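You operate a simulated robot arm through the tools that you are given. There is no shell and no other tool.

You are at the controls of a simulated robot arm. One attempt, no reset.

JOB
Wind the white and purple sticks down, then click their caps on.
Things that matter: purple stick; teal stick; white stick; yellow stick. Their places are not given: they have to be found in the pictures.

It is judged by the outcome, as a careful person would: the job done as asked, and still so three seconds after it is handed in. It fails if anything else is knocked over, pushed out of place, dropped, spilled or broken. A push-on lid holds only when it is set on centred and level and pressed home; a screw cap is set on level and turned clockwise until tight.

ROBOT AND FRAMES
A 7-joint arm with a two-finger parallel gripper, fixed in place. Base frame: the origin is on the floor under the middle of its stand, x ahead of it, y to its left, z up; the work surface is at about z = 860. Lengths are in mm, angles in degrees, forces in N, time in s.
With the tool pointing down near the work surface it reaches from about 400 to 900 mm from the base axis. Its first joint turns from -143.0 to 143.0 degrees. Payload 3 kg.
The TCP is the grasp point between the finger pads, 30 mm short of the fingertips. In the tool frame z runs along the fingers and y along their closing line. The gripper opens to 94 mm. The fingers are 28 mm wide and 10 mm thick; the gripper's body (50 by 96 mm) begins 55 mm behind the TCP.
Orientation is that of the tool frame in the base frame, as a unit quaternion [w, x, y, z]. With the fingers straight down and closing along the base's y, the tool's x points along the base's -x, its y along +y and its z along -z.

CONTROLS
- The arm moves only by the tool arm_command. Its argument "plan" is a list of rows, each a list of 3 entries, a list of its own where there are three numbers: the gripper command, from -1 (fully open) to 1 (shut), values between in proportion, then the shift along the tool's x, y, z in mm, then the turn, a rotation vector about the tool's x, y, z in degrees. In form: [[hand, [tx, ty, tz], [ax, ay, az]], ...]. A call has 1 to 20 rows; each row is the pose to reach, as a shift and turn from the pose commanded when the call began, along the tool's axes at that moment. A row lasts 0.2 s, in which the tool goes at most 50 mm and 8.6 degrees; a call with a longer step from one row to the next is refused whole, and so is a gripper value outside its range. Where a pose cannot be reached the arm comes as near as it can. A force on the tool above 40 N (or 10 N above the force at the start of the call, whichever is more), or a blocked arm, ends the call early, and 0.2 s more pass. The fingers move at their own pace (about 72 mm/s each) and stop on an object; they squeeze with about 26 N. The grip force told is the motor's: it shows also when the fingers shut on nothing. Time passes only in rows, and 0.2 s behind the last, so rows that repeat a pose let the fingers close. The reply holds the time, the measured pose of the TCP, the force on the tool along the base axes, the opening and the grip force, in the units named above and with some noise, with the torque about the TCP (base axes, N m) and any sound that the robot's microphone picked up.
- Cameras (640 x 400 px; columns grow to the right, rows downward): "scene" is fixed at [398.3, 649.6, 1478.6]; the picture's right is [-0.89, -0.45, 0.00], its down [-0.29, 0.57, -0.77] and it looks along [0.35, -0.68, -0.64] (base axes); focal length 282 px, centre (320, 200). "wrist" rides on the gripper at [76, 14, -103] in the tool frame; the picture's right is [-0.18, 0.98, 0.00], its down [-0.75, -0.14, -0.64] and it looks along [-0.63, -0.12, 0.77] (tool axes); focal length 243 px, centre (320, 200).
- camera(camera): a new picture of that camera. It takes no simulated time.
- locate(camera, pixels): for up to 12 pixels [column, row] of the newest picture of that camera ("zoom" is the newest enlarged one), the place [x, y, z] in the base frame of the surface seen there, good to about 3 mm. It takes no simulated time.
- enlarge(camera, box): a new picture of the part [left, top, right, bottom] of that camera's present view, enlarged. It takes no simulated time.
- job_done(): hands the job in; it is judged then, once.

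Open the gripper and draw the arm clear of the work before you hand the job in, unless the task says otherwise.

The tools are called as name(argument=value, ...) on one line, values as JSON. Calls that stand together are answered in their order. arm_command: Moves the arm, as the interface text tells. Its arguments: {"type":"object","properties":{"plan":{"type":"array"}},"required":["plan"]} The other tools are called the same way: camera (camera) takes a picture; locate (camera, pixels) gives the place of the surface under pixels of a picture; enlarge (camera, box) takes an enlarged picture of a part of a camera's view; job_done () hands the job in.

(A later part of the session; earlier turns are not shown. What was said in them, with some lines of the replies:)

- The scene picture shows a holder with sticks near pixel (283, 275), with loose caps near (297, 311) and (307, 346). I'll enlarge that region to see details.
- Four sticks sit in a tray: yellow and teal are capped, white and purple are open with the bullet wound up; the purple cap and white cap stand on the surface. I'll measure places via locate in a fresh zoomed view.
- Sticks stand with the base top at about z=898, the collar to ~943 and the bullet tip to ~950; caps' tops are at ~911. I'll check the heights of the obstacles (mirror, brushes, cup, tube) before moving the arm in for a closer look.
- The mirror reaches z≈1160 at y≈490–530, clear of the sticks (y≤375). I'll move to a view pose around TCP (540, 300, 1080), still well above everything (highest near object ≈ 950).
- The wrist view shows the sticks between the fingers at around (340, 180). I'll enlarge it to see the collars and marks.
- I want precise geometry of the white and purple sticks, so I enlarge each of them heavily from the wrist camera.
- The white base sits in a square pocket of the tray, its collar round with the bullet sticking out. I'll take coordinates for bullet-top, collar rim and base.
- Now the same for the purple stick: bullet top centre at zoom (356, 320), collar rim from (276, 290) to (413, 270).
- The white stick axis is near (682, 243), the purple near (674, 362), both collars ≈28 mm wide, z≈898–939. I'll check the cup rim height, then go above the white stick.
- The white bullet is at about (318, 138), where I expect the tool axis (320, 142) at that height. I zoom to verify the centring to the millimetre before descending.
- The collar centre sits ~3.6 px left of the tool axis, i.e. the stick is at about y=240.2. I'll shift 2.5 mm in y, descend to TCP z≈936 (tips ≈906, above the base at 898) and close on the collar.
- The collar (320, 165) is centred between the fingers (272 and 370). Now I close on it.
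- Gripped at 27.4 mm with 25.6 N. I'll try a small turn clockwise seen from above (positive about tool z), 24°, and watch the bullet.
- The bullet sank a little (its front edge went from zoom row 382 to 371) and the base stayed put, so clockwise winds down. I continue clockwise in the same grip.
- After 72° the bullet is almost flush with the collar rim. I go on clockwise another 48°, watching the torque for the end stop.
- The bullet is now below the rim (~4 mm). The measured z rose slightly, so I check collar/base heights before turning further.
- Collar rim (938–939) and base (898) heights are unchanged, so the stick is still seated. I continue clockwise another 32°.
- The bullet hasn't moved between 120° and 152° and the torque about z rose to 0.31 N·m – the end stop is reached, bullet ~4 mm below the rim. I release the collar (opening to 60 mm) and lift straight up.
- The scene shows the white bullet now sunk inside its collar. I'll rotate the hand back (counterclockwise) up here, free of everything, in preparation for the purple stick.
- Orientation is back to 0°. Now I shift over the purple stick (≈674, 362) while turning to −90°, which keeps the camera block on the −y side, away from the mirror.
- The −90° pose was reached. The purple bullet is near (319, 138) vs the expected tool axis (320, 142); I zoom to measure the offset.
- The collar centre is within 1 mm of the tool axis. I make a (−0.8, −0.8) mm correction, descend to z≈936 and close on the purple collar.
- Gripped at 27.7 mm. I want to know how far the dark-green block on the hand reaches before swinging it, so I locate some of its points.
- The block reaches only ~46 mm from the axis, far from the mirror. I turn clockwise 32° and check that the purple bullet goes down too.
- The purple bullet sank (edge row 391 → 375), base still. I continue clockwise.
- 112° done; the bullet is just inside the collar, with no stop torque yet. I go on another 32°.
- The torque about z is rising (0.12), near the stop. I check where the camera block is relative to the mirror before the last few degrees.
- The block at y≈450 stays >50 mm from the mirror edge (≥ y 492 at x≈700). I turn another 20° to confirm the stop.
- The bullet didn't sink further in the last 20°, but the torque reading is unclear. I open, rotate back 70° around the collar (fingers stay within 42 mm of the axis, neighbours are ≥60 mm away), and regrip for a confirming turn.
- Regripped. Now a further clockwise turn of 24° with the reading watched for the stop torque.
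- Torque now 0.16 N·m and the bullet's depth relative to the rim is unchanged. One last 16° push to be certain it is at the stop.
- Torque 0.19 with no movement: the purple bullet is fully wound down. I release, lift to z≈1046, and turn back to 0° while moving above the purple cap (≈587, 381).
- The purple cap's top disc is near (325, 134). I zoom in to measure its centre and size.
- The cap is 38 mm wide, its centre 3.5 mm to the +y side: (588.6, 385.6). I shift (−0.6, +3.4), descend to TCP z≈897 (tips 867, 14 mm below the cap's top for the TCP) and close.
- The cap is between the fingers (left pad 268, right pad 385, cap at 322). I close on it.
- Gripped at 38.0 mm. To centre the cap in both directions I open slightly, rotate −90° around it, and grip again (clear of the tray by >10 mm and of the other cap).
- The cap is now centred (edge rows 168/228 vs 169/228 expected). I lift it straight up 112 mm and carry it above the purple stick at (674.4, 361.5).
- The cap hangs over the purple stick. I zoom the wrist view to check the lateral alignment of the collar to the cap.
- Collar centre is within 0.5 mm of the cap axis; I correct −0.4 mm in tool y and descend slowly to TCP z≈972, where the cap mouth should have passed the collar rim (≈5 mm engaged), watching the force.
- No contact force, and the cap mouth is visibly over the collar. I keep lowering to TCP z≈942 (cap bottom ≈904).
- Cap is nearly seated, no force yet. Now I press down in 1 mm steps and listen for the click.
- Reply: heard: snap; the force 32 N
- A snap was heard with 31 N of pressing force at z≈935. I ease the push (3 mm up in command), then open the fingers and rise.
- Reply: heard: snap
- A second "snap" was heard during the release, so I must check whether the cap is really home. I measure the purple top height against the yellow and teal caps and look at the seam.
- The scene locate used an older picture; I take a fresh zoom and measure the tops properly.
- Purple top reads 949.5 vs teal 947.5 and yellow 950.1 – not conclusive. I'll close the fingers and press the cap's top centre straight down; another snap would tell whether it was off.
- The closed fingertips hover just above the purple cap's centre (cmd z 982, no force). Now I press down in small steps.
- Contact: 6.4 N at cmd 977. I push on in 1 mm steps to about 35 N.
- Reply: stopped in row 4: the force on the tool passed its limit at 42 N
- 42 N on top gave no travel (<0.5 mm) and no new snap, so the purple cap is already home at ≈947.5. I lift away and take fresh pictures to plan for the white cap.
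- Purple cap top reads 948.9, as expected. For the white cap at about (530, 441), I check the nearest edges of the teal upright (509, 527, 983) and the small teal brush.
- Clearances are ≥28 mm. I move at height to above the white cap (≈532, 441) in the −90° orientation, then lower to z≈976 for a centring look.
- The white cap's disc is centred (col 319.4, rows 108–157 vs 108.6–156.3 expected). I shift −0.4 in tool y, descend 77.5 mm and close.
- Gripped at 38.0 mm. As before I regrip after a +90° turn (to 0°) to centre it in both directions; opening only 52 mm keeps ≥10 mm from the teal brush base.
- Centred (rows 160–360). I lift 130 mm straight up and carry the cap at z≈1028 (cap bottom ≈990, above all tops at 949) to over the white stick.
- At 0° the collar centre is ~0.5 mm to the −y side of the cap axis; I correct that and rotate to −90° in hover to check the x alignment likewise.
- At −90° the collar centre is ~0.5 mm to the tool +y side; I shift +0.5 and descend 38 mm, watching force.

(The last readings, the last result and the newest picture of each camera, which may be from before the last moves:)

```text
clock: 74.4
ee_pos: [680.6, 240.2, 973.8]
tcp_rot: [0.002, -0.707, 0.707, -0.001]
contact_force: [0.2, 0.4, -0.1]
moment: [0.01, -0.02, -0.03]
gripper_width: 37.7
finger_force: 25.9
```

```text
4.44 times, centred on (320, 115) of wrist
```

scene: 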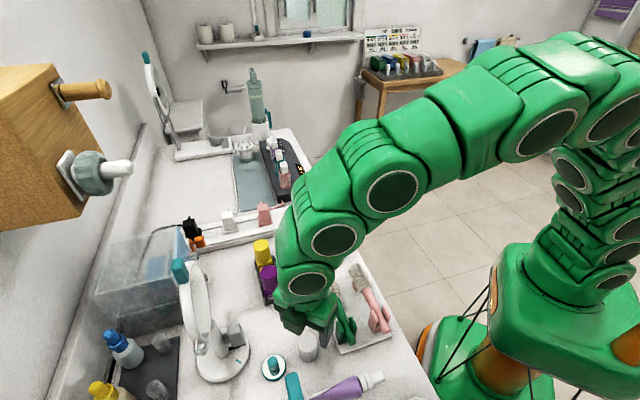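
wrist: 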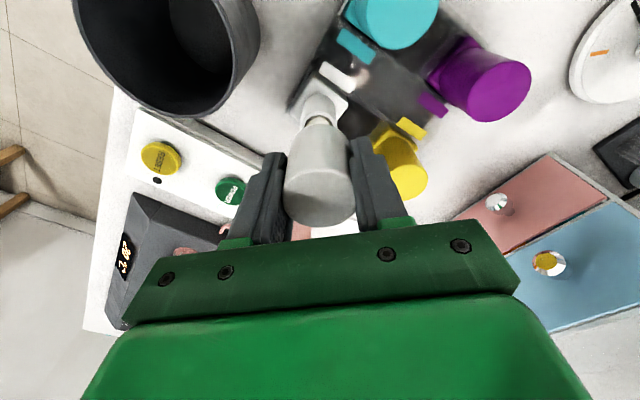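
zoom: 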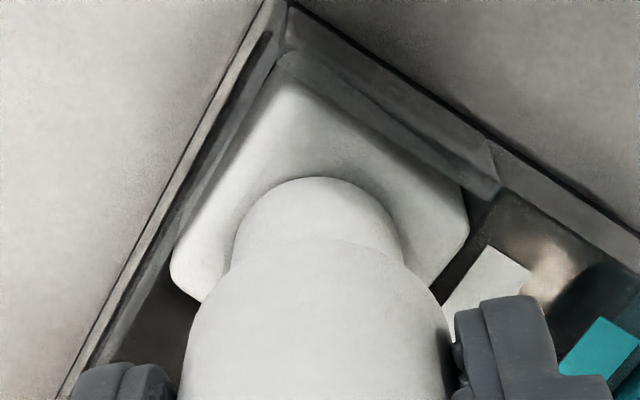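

No force, and the cap mouth is over the collar. I lower another 30 mm (cap bottom to ≈905).

arm_command(plan=[[1, [0, 0, 5], [0, 0, 0]], [1, [0, 0, 10], [0, 0, 0]], [1, [0, 0, 15], [0, 0, 0]], [1, [0, 0, 20], [0, 0, 0]], [1, [0, 0, 25], [0, 0, 0]], [1, [0, 0, 30], [0, 0, 0]], [1, [0, 0, 30], [0, 0, 0]]])

enlarge(camera="scene", box=[260, 210, 340, 285])

```text
clock: 76.0
ee_pos: [681.6, 239.5, 942.7]
tcp_rot: [-0.002, 0.708, -0.707, 0.0]
contact_force: [-0.1, -0.9, -1.0]
moment: [-0.01, 0.01, 0.01]
gripper_width: 37.6
finger_force: 26.0
```

```text
5.33 times, centred on (300, 248) of scene
```

zoom: 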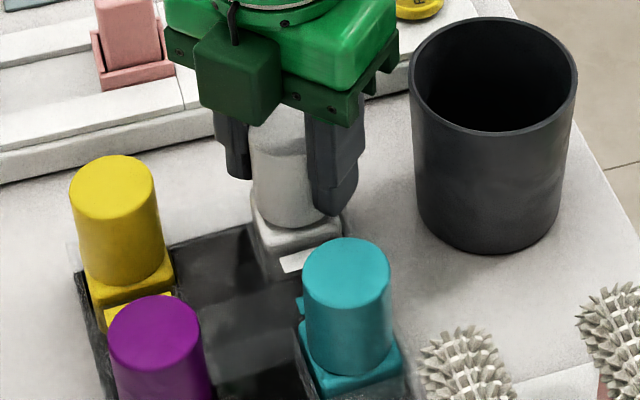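

Still free. Now the press, split into smaller calls so I know when the snap comes.

arm_command(plan=[[1, [0, 0, 2], [0, 0, 0]], [1, [0, 0, 4], [0, 0, 0]], [1, [0, 0, 5], [0, 0, 0]], [1, [0, 0, 6], [0, 0, 0]]])

```text
clock: 77.0
ee_pos: [681.4, 240.2, 937.8]
tcp_rot: [0.002, -0.707, 0.707, -0.001]
contact_force: [-0.6, 0.8, 1.0]
moment: [0.02, 0.0, -0.02]
gripper_width: 37.5
finger_force: 25.7
```

arm_command(plan=[[1, [0, 0, 1], [0, 0, 0]], [1, [0, 0, 2], [0, 0, 0]]])

```text
clock: 77.6
ee_pos: [682.8, 240.4, 936.2]
tcp_rot: [-0.003, 0.707, -0.707, 0.0]
contact_force: [-1.1, -3.6, 31.2]
moment: [-0.05, 0.33, -0.03]
gripper_width: 37.8
finger_force: 26.0
heard: snap
```

Snap heard at 31 N. I press a little further (0.5 mm at a time) to see if there is more travel.

arm_command(plan=[[1, [0, 0, 0.4], [0, 0, 0]], [1, [0, 0, 0.7], [0, 0, 0]]])

```text
clock: 78.2
ee_pos: [681.4, 240.5, 933.2]
tcp_rot: [0.003, -0.707, 0.708, -0.002]
contact_force: [3.1, -1.9, 28.6]
moment: [0.05, 0.1, 0.0]
gripper_width: 37.7
finger_force: 25.8
```

Force holds at 28 N, no more travel sound. I ease only 1.5 mm (keeping it in compression), then open and rise straight up.

arm_command(plan=[[1, [0, 0, -1], [0, 0, 0]], [0.5, [0, 0, -1.5], [0, 0, 0]], [0.2, [0, 0, -1.5], [0, 0, 0]], [-0.1, [0, 0, -2], [0, 0, 0]], [-0.28, [0, 0, -2], [0, 0, 0]]])

enlarge(camera="scene", box=[260, 210, 340, 285])

enlarge(camera="wrist", box=[256, 120, 384, 240])

```text
clock: 79.4
ee_pos: [680.7, 240.8, 935.2]
tcp_rot: [0.002, -0.707, 0.707, 0.0]
contact_force: [0.1, -0.3, -0.9]
moment: [0.01, -0.03, 0.0]
gripper_width: 60.1
finger_force: 0.1
```

```text
5.33 times, centred on (300, 248) of scene
```

zoom: 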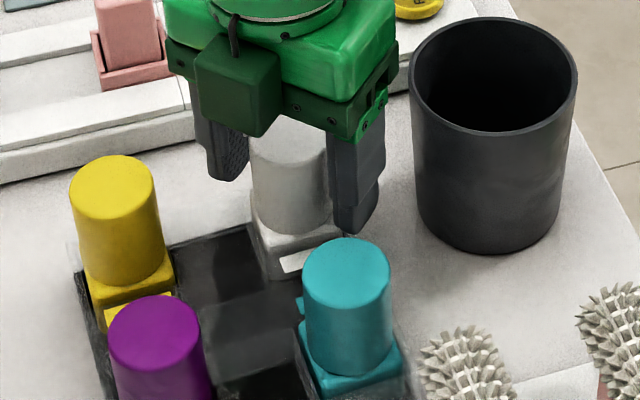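

```text
3.33 times, centred on (320, 180) of wrist
```

zoom: 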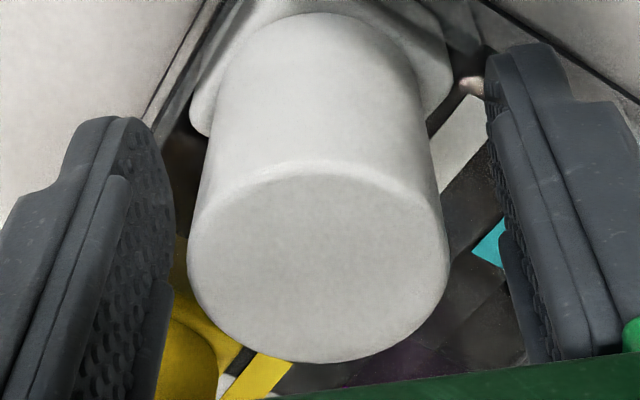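

No second snap this time, and the white cap sits level on its base. As a gentle check of hold, I regrip the white cap and pull up only 2 mm, watching the force.

arm_command(plan=[[0, [0, 0, 0], [0, 0, 0]], [1, [0, 0, 0], [0, 0, 0]], [1, [0, 0, 0], [0, 0, 0]], [1, [0, 0, 0], [0, 0, 0]], [1, [0, 0, -0.5], [0, 0, 0]], [1, [0, 0, -1], [0, 0, 0]], [1, [0, 0, -1.5], [0, 0, 0]], [1, [0, 0, -2], [0, 0, 0]]])

enlarge(camera="scene", box=[260, 210, 340, 285])

```text
clock: 81.2
ee_pos: [680.9, 240.6, 937.5]
tcp_rot: [0.002, -0.707, 0.707, -0.001]
contact_force: [-0.5, 0.3, -0.9]
moment: [0.0, 0.01, -0.01]
gripper_width: 37.6
finger_force: 26.0
```

```text
5.33 times, centred on (300, 248) of scene
```

zoom: 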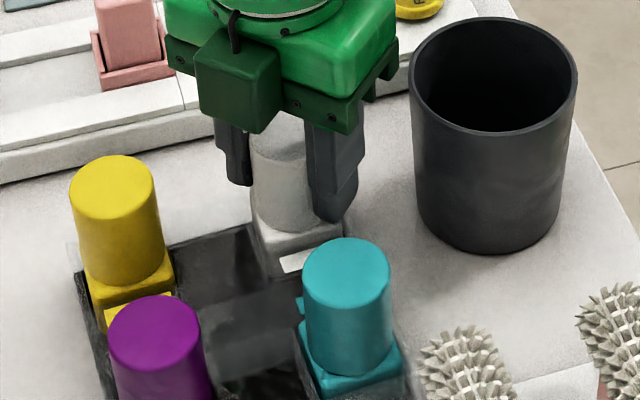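

Only −0.9 N and no snap; I lift a further 4 mm to see in the pictures whether the base comes up together with the cap (it stays within its ≈25 mm deep pocket).

arm_command(plan=[[1, [0, 0, -1], [0, 0, 0]], [1, [0, 0, -2], [0, 0, 0]], [1, [0, 0, -3], [0, 0, 0]], [1, [0, 0, -4], [0, 0, 0]]])

enlarge(camera="scene", box=[275, 225, 325, 275])

enlarge(camera="wrist", box=[256, 60, 384, 180])

```text
clock: 82.2
ee_pos: [681.0, 239.1, 941.8]
tcp_rot: [0.001, -0.707, 0.707, -0.001]
contact_force: [-0.2, 0.1, -0.7]
moment: [0.01, 0.0, -0.01]
gripper_width: 37.5
finger_force: 25.6
```

```text
8.00 times, centred on (300, 250) of scene
```

zoom: 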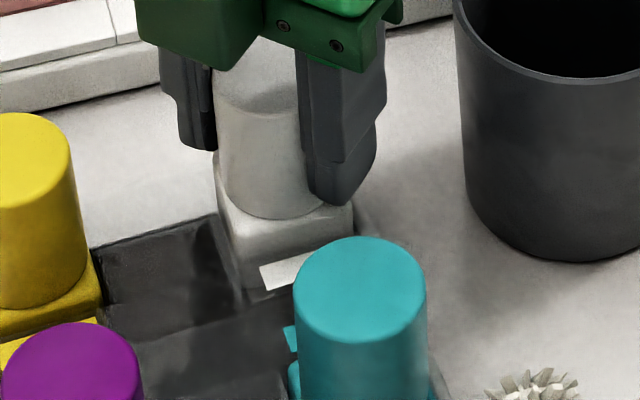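

```text
3.33 times, centred on (320, 120) of wrist
```

zoom: 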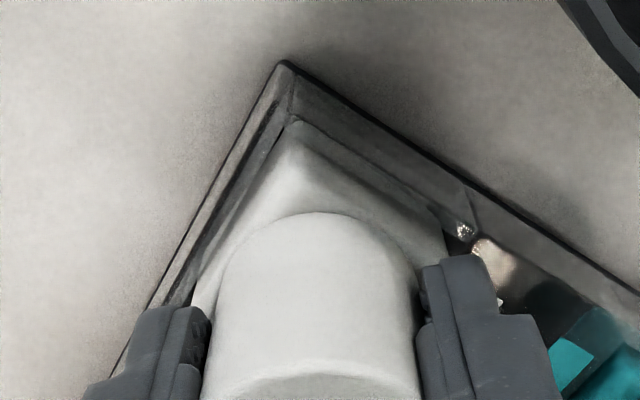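

I measure the base top's height in this lifted state (it was 898 at rest).

enlarge(camera="scene", box=[275, 225, 325, 275])

locate(camera="zoom", pixels=[[228, 212], [225, 225], [240, 230], [260, 232], [335, 215], [345, 213], [300, 226], [280, 228], [270, 240], [290, 250]])

```text
8.00 times, centred on (300, 250) of scene
```

zoom: 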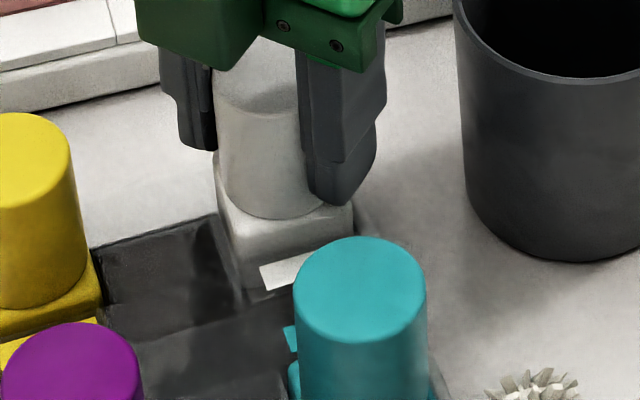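

```text
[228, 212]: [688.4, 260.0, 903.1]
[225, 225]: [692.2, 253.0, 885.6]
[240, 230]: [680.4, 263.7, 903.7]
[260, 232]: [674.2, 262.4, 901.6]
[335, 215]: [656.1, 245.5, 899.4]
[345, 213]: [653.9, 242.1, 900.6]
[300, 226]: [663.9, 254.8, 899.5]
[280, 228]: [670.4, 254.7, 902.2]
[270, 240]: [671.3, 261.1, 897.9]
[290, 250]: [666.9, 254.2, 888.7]
```

The base top now reads ~902–903 (from 898): the stick comes up with its cap, so the white cap is firmly clicked on. I lower it back, open and rise.

arm_command(plan=[[1, [0, 0, 2], [0, 0, 0]], [1, [0, 0, 4], [0, 0, 0]], [1, [0, 0, 5], [0, 0, 0]], [1, [0, 0, 6], [0, 0, 0]], [1, [0, 0, 6.3], [0, 0, 0]]])

```text
clock: 83.4
ee_pos: [681.4, 240.1, 935.6]
tcp_rot: [-0.003, 0.707, -0.707, 0.001]
contact_force: [-0.4, 1.2, 5.9]
moment: [0.05, 0.15, -0.02]
gripper_width: 37.5
finger_force: 26.0
```

The stick is back on its pocket floor (5.9 N upward reaction). I open the fingers, rise, and look.

arm_command(plan=[[0.5, [0, 0, 0], [0, 0, 0]], [0.2, [0, 0, 0], [0, 0, 0]], [-0.1, [0, 0, 0], [0, 0, 0]], [-0.28, [0, 0, 0], [0, 0, 0]], [-0.28, [0, 0, 0], [0, 0, 0]], [-0.28, [0, 0, -20], [0, 0, 0]], [-0.28, [0, 0, -50], [0, 0, 0]], [-0.28, [0, 0, -85], [0, 0, 0]], [-0.28, [0, 0, -110], [0, 0, 0]], [-0.28, [0, 0, -110], [0, 0, 0]]])

enlarge(camera="scene", box=[245, 225, 325, 300])

locate(camera="zoom", pixels=[[240, 235], [365, 95], [450, 190], [180, 90], [330, 170], [350, 185]])

camera(camera="wrist")

```text
clock: 85.6
ee_pos: [680.7, 239.3, 1045.7]
tcp_rot: [-0.001, 0.707, -0.707, 0.0]
contact_force: [0.6, 0.6, -0.3]
moment: [0.0, -0.03, 0.03]
gripper_width: 60.1
finger_force: 0.0
```

```text
5.33 times, centred on (285, 262) of scene
```

zoom: 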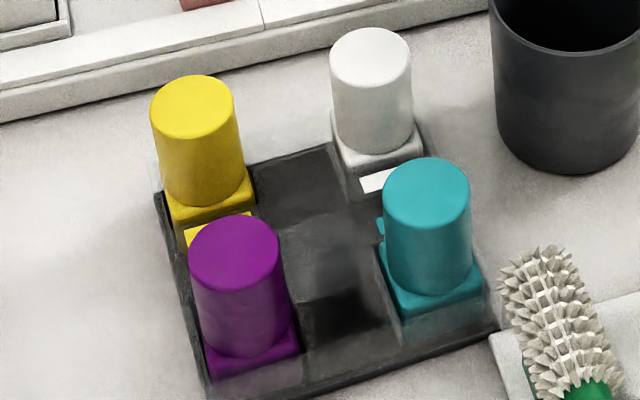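

```text
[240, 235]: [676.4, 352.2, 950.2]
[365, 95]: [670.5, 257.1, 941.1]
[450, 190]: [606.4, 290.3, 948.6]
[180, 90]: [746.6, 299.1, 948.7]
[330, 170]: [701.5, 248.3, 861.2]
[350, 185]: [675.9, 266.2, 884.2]
```

```text
taken
```

wrist: 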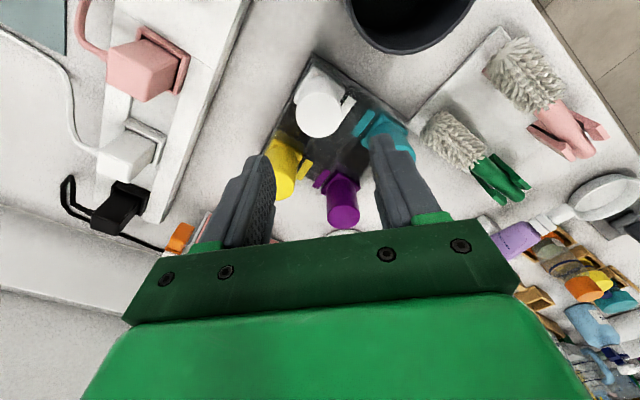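

White is capped and level. Now the same hold check for the purple cap, because of that second snap: I move above it at height and look.

arm_command(plan=[[-0.28, [-15, 1, 0], [0, 0, 0]], [-0.28, [-40, 2, 0], [0, 0, 0]], [-0.28, [-75, 4, 0], [0, 0, 0]], [-0.28, [-105, 6, 0], [0, 0, 0]], [-0.28, [-120.9, 6.8, 0], [0, 0, 0]], [-0.28, [-120.9, 6.8, 30], [0, 0, 0]], [-0.28, [-120.9, 6.8, 30], [0, 0, 0]]])

enlarge(camera="wrist", box=[270, 70, 370, 170])

```text
clock: 87.2
ee_pos: [672.7, 360.1, 1016.1]
tcp_rot: [0.002, -0.707, 0.707, 0.0]
contact_force: [1.2, -0.7, -0.5]
moment: [-0.02, 0.02, -0.04]
gripper_width: 59.9
finger_force: 0.0
```

```text
4.00 times, centred on (320, 120) of wrist
```

zoom: 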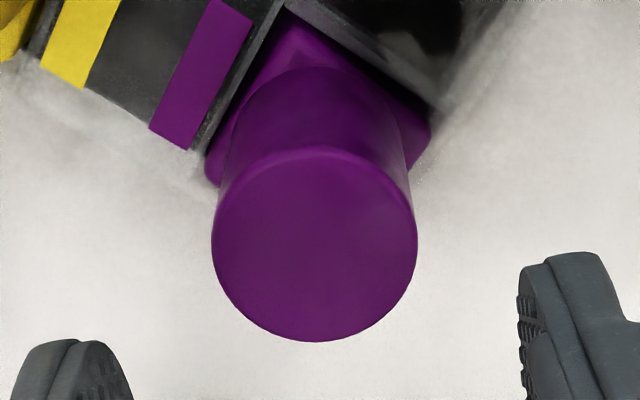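

Cap centre is 1.1 mm to the tool −y side. I shift −1.1, descend 80 mm around the cap, and close.

arm_command(plan=[[-0.28, [0, -1.1, 20], [0, 0, 0]], [-0.28, [0, -1.1, 40], [0, 0, 0]], [-0.28, [0, -1.1, 60], [0, 0, 0]], [-0.28, [0, -1.1, 74], [0, 0, 0]], [-0.28, [0, -1.1, 79.5], [0, 0, 0]], [-0.28, [0, -1.1, 79.5], [0, 0, 0]], [0, [0, -1.1, 79.5], [0, 0, 0]], [1, [0, -1.1, 79.5], [0, 0, 0]], [1, [0, -1.1, 79.5], [0, 0, 0]], [1, [0, -1.1, 79.5], [0, 0, 0]]])

enlarge(camera="scene", box=[245, 250, 305, 300])

locate(camera="zoom", pixels=[[235, 320], [300, 320], [260, 325], [220, 330], [310, 310]])

```text
clock: 89.4
ee_pos: [675.8, 361.0, 935.9]
tcp_rot: [-0.002, 0.707, -0.707, 0.001]
contact_force: [0.6, 0.0, 0.9]
moment: [-0.01, 0.01, -0.03]
gripper_width: 37.6
finger_force: 25.7
```

```text
8.00 times, centred on (275, 275) of scene
```

zoom: 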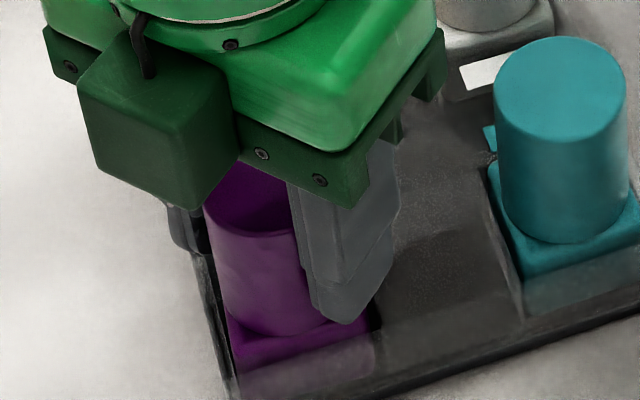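

```text
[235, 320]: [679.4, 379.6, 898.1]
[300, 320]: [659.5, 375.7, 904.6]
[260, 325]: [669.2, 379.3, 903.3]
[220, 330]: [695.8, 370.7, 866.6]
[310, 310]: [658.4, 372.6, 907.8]
```

Gripped (37.6 mm). I pull up gently 5 mm in small steps, watching force, sound, and the base.

arm_command(plan=[[1, [0, 0, -0.5], [0, 0, 0]], [1, [0, 0, -1], [0, 0, 0]], [1, [0, 0, -2], [0, 0, 0]], [1, [0, 0, -3], [0, 0, 0]], [1, [0, 0, -4], [0, 0, 0]], [1, [0, 0, -5], [0, 0, 0]], [1, [0, 0, -6], [0, 0, 0]]])

enlarge(camera="scene", box=[245, 250, 305, 300])

locate(camera="zoom", pixels=[[235, 320], [260, 330], [280, 340], [350, 325], [300, 335], [240, 330]])

enlarge(camera="wrist", box=[256, 60, 384, 180])

```text
clock: 91.0
ee_pos: [675.6, 360.4, 941.6]
tcp_rot: [-0.002, 0.707, -0.707, 0.001]
contact_force: [0.4, 0.5, -0.1]
moment: [-0.03, 0.0, 0.0]
gripper_width: 37.5
finger_force: 25.6
```

```text
8.00 times, centred on (275, 275) of scene
```

zoom: 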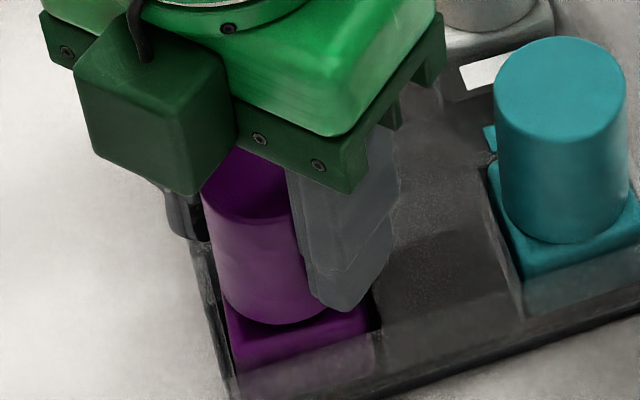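

```text
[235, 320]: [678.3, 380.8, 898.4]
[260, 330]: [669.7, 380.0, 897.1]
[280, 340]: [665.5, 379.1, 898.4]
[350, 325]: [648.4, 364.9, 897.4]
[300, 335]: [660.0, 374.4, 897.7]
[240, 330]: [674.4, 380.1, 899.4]
```

```text
3.33 times, centred on (320, 120) of wrist
```

zoom: 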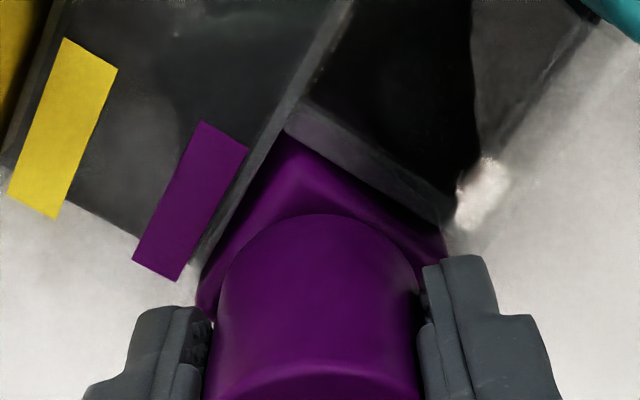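

The base stayed at 898 with only −0.1 N: the purple cap lifted off alone – it was not held (the second snap was it letting go). I lower it again and press it home in the grip, as with the white one.

arm_command(plan=[[1, [0, 0, 2], [0, 0, 0]], [1, [0, 0, 4], [0, 0, 0]], [1, [0, 0, 5], [0, 0, 0]], [1, [0, 0, 6], [0, 0, 0]]])

```text
clock: 92.0
ee_pos: [675.7, 361.7, 936.5]
tcp_rot: [-0.002, 0.707, -0.707, 0.001]
contact_force: [-0.1, 0.4, -0.3]
moment: [0.02, -0.01, 0.01]
gripper_width: 37.5
finger_force: 26.4
```

The cap is back down with no load. Now I press in small steps until it snaps.

arm_command(plan=[[1, [0, 0, 1], [0, 0, 0]], [1, [0, 0, 2], [0, 0, 0]]])

```text
clock: 92.6
ee_pos: [675.8, 361.0, 936.6]
tcp_rot: [0.004, -0.707, 0.708, -0.001]
contact_force: [-7.0, -2.7, 28.8]
moment: [-0.12, 0.5, 0.03]
gripper_width: 37.8
finger_force: 26.0
heard: snap
```

Snap at 29 N. I press 0.7 mm further, as with the white one, to bring it fully home.

arm_command(plan=[[1, [0, 0, 0.4], [0, 0, 0]], [1, [0, 0, 0.7], [0, 0, 0]]])

```text
clock: 93.2
ee_pos: [674.6, 360.6, 934.5]
tcp_rot: [-0.003, 0.708, -0.707, 0.001]
contact_force: [-1.1, 1.8, 30.7]
moment: [0.16, 0.32, -0.02]
gripper_width: 37.5
finger_force: 26.2
```

Holding 31 N, no further sound. I ease 1 mm, open the fingers while still in light compression, and listen.

arm_command(plan=[[1, [0, 0, -1], [0, 0, 0]], [0.5, [0, 0, -1.5], [0, 0, 0]], [0.2, [0, 0, -1.5], [0, 0, 0]], [-0.1, [0, 0, -2], [0, 0, 0]], [-0.28, [0, 0, -2], [0, 0, 0]]])

enlarge(camera="scene", box=[245, 250, 305, 300])

enlarge(camera="wrist", box=[256, 120, 384, 240])

```text
clock: 94.4
ee_pos: [675.6, 360.8, 935.0]
tcp_rot: [0.001, -0.707, 0.707, 0.0]
contact_force: [0.4, -0.7, -0.6]
moment: [0.01, -0.02, -0.02]
gripper_width: 60.3
finger_force: 0.1
```

```text
8.00 times, centred on (275, 275) of scene
```

zoom: 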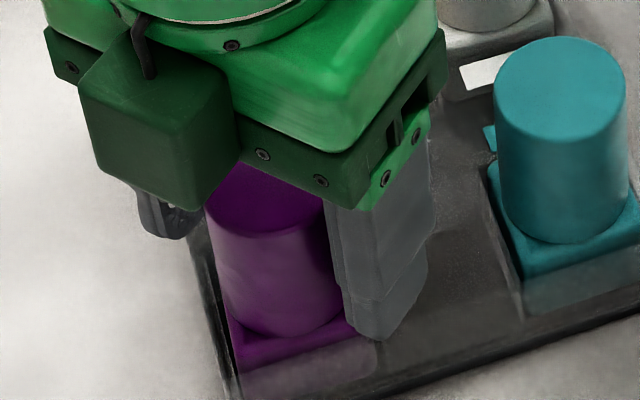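

```text
3.33 times, centred on (320, 180) of wrist
```

zoom: 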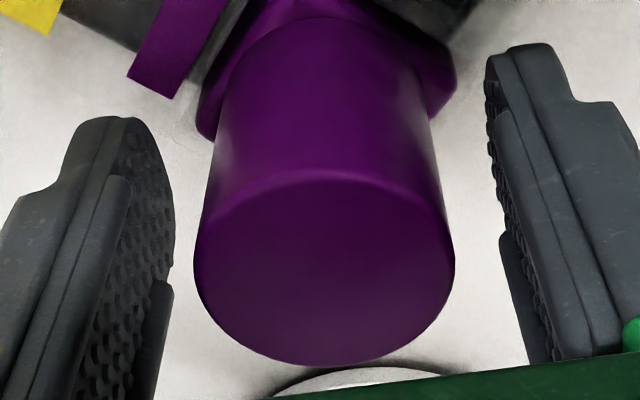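

No second snap this time. I repeat the gentle lift check: regrip and raise 4 mm.

arm_command(plan=[[0, [0, 0, 0], [0, 0, 0]], [1, [0, 0, 0], [0, 0, 0]], [1, [0, 0, 0], [0, 0, 0]], [1, [0, 0, 0], [0, 0, 0]], [1, [0, 0, -0.5], [0, 0, 0]], [1, [0, 0, -1], [0, 0, 0]], [1, [0, 0, -2], [0, 0, 0]], [1, [0, 0, -3], [0, 0, 0]], [1, [0, 0, -4], [0, 0, 0]], [1, [0, 0, -5], [0, 0, 0]]])

enlarge(camera="scene", box=[245, 250, 305, 300])

locate(camera="zoom", pixels=[[235, 325], [260, 332], [280, 335], [350, 318], [300, 330], [240, 335]])

```text
clock: 96.6
ee_pos: [675.8, 360.7, 941.1]
tcp_rot: [0.002, -0.707, 0.707, -0.001]
contact_force: [-0.3, 0.2, -1.2]
moment: [0.02, 0.0, 0.02]
gripper_width: 37.7
finger_force: 25.9
```

```text
8.00 times, centred on (275, 275) of scene
```

zoom: 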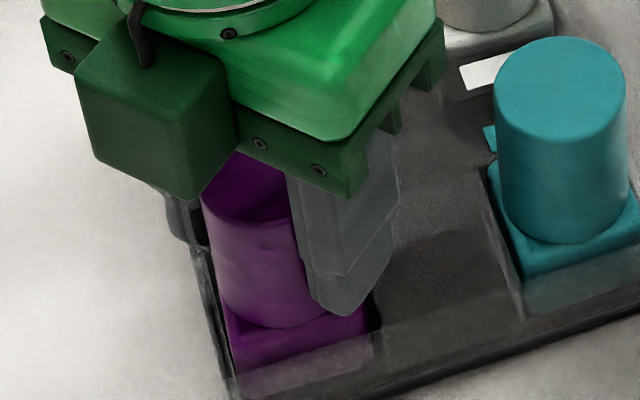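

```text
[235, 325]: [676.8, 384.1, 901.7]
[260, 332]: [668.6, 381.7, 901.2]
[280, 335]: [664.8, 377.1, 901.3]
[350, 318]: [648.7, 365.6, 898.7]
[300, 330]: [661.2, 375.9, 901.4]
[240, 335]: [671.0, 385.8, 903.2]
```

The base now reads 901–903 (up from 898) with −1.2 N and no snap: the purple stick rises with its cap, so it holds. I lower it back onto its pocket floor.

arm_command(plan=[[1, [0, 0, 2], [0, 0, 0]], [1, [0, 0, 4], [0, 0, 0]], [1, [0, 0, 5], [0, 0, 0]], [1, [0, 0, 5.3], [0, 0, 0]], [1, [0, 0, 5.3], [0, 0, 0]]])

```text
clock: 97.8
ee_pos: [674.4, 360.8, 935.1]
tcp_rot: [-0.002, 0.707, -0.707, 0.001]
contact_force: [0.0, 0.1, 9.2]
moment: [0.01, 0.18, 0.0]
gripper_width: 37.6
finger_force: 25.9
```

It rests on the floor of the pocket (9 N). I open, let it settle, and rise well clear.

arm_command(plan=[[0.5, [0, 0, -0.5], [0, 0, 0]], [0.2, [0, 0, -0.5], [0, 0, 0]], [-0.1, [0, 0, -0.5], [0, 0, 0]], [-0.28, [0, 0, -0.5], [0, 0, 0]], [-0.28, [0, 0, -0.5], [0, 0, 0]], [-0.28, [0, 0, -20], [0, 0, 0]], [-0.28, [0, 0, -50], [0, 0, 0]], [-0.28, [0, 0, -90], [0, 0, 0]], [-0.28, [0, 0, -130], [0, 0, 0]], [-0.28, [0, 0, -160], [0, 0, 0]], [-1, [30, 30, -190], [0, 0, 0]], [-1, [60, 60, -220], [0, 0, 0]], [-1, [90, 90, -240], [0, 0, 0]], [-1, [120, 120, -250], [0, 0, 0]], [-1, [120, 120, -250], [0, 0, 0]]])

camera(camera="scene")

enlarge(camera="scene", box=[240, 220, 330, 300])

camera(camera="wrist")

```text
refused: row 11 steps farther than a row can; nothing moved
```

```text
taken
```

scene: 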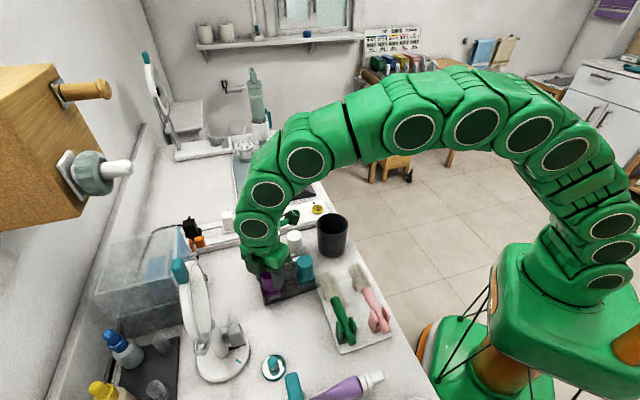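

```text
5.00 times, centred on (285, 260) of scene
```

zoom: 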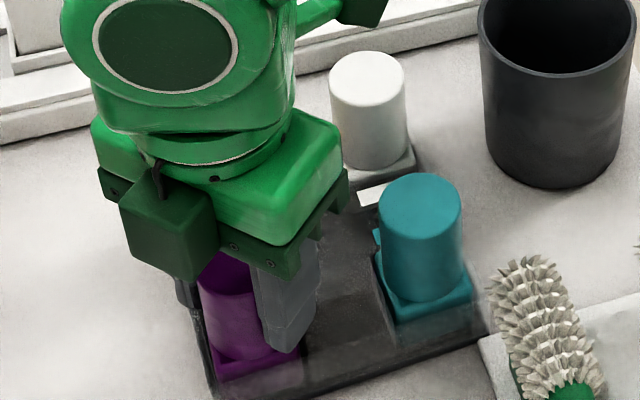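

```text
taken
```

wrist: 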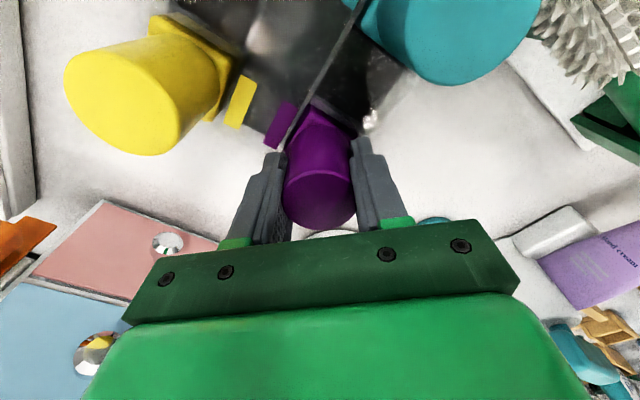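

That plan was refused (row 11 too long a step), nothing moved. I resend with shorter steps: open, rise straight 160 mm first.

arm_command(plan=[[0.5, [0, 0, -0.5], [0, 0, 0]], [0.2, [0, 0, -0.5], [0, 0, 0]], [-0.1, [0, 0, -0.5], [0, 0, 0]], [-0.28, [0, 0, -0.5], [0, 0, 0]], [-0.28, [0, 0, -0.5], [0, 0, 0]], [-0.28, [0, 0, -20], [0, 0, 0]], [-0.28, [0, 0, -50], [0, 0, 0]], [-0.28, [0, 0, -90], [0, 0, 0]], [-0.28, [0, 0, -130], [0, 0, 0]], [-0.28, [0, 0, -160], [0, 0, 0]], [-1, [20, 20, -180], [0, 0, 0]], [-1, [45, 45, -200], [0, 0, 0]], [-1, [70, 70, -220], [0, 0, 0]], [-1, [95, 95, -240], [0, 0, 0]], [-1, [120, 120, -250], [0, 0, 0]], [-1, [120, 120, -250], [0, 0, 0]]])

camera(camera="scene")

enlarge(camera="scene", box=[240, 220, 330, 300])

camera(camera="wrist")

```text
clock: 101.2
ee_pos: [552.6, 240.8, 1184.4]
tcp_rot: [-0.002, 0.708, -0.706, 0.001]
contact_force: [-0.2, 0.3, 0.0]
moment: [0.01, -0.01, 0.01]
gripper_width: 94.0
finger_force: 0.1
```

```text
taken
```

scene: 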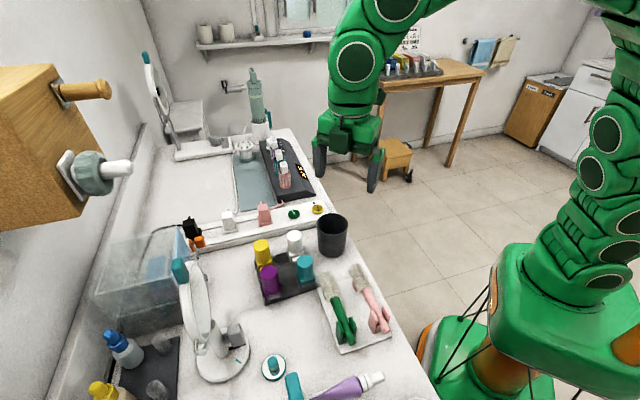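

```text
5.00 times, centred on (285, 260) of scene
```

zoom: 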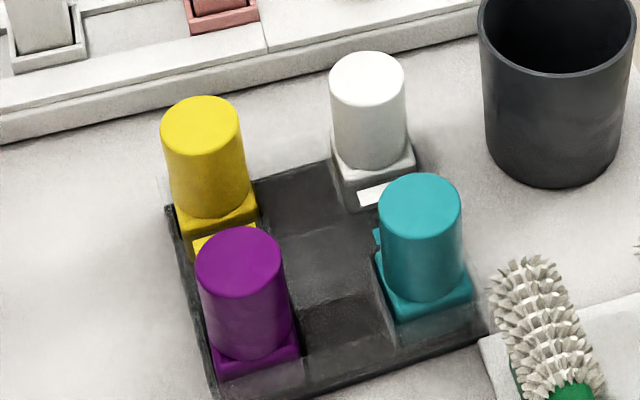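

```text
taken
```

wrist: 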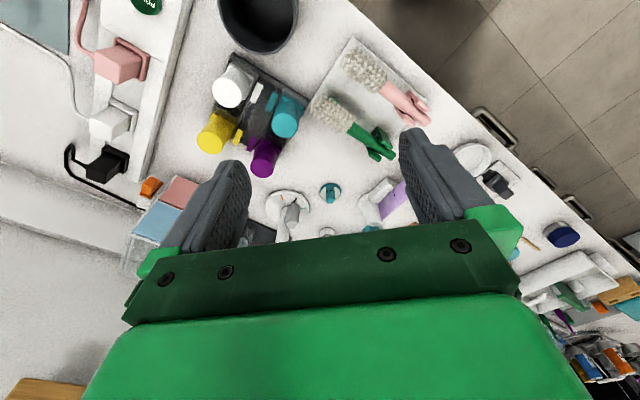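

All four sticks stand capped and level, the gripper is open and clear, and no letting-go snap was heard. A last check of the cap-top heights.

locate(camera="zoom", pixels=[[238, 255], [368, 80], [420, 205], [200, 125], [225, 270], [355, 95]])

enlarge(camera="scene", box=[160, 220, 400, 400])

```text
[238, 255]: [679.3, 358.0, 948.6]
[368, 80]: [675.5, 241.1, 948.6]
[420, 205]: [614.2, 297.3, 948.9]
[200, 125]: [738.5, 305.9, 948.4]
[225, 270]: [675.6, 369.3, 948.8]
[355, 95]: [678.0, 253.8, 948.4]
```

```text
2.22 times, centred on (280, 310) of scene
```

zoom: 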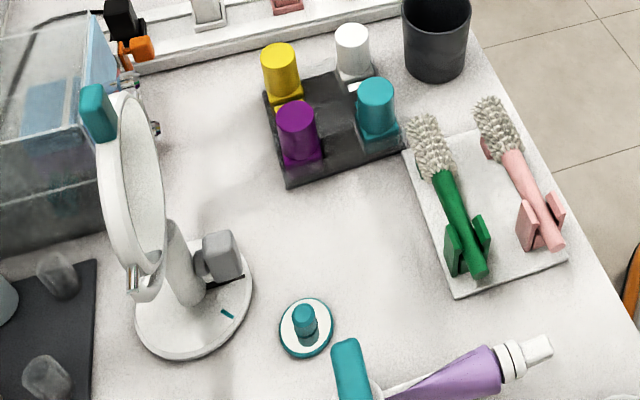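

All four cap tops read 948.4–948.9 mm, level with each other, and nothing else has been disturbed. The arm is clear with the gripper open, so I hand the job in.

job_done()

```text
The job is handed in.
```

The white and purple sticks are wound fully down and their caps are clicked on.

- **Winding down:** I turned both collars clockwise to the stop. Each stick now sits below its collar rim.
- **White cap:** It snapped on with about 31 N. When I lifted the cap a few millimetres, the whole stick came up with it, so it holds.
- **Purple cap:** It snapped on at the first press but came loose again as I let go. A lift check showed it wasn't holding. I pressed it on a second time, and on repeating the check the stick came up with the cap.

Both sticks are back in their pockets in the tray. All four cap tops are level at 948–949 mm, so the purple and white caps match the yellow and teal ones. Nothing else looks moved in the last pictures. The gripper was open and the arm clear when I handed the job in.
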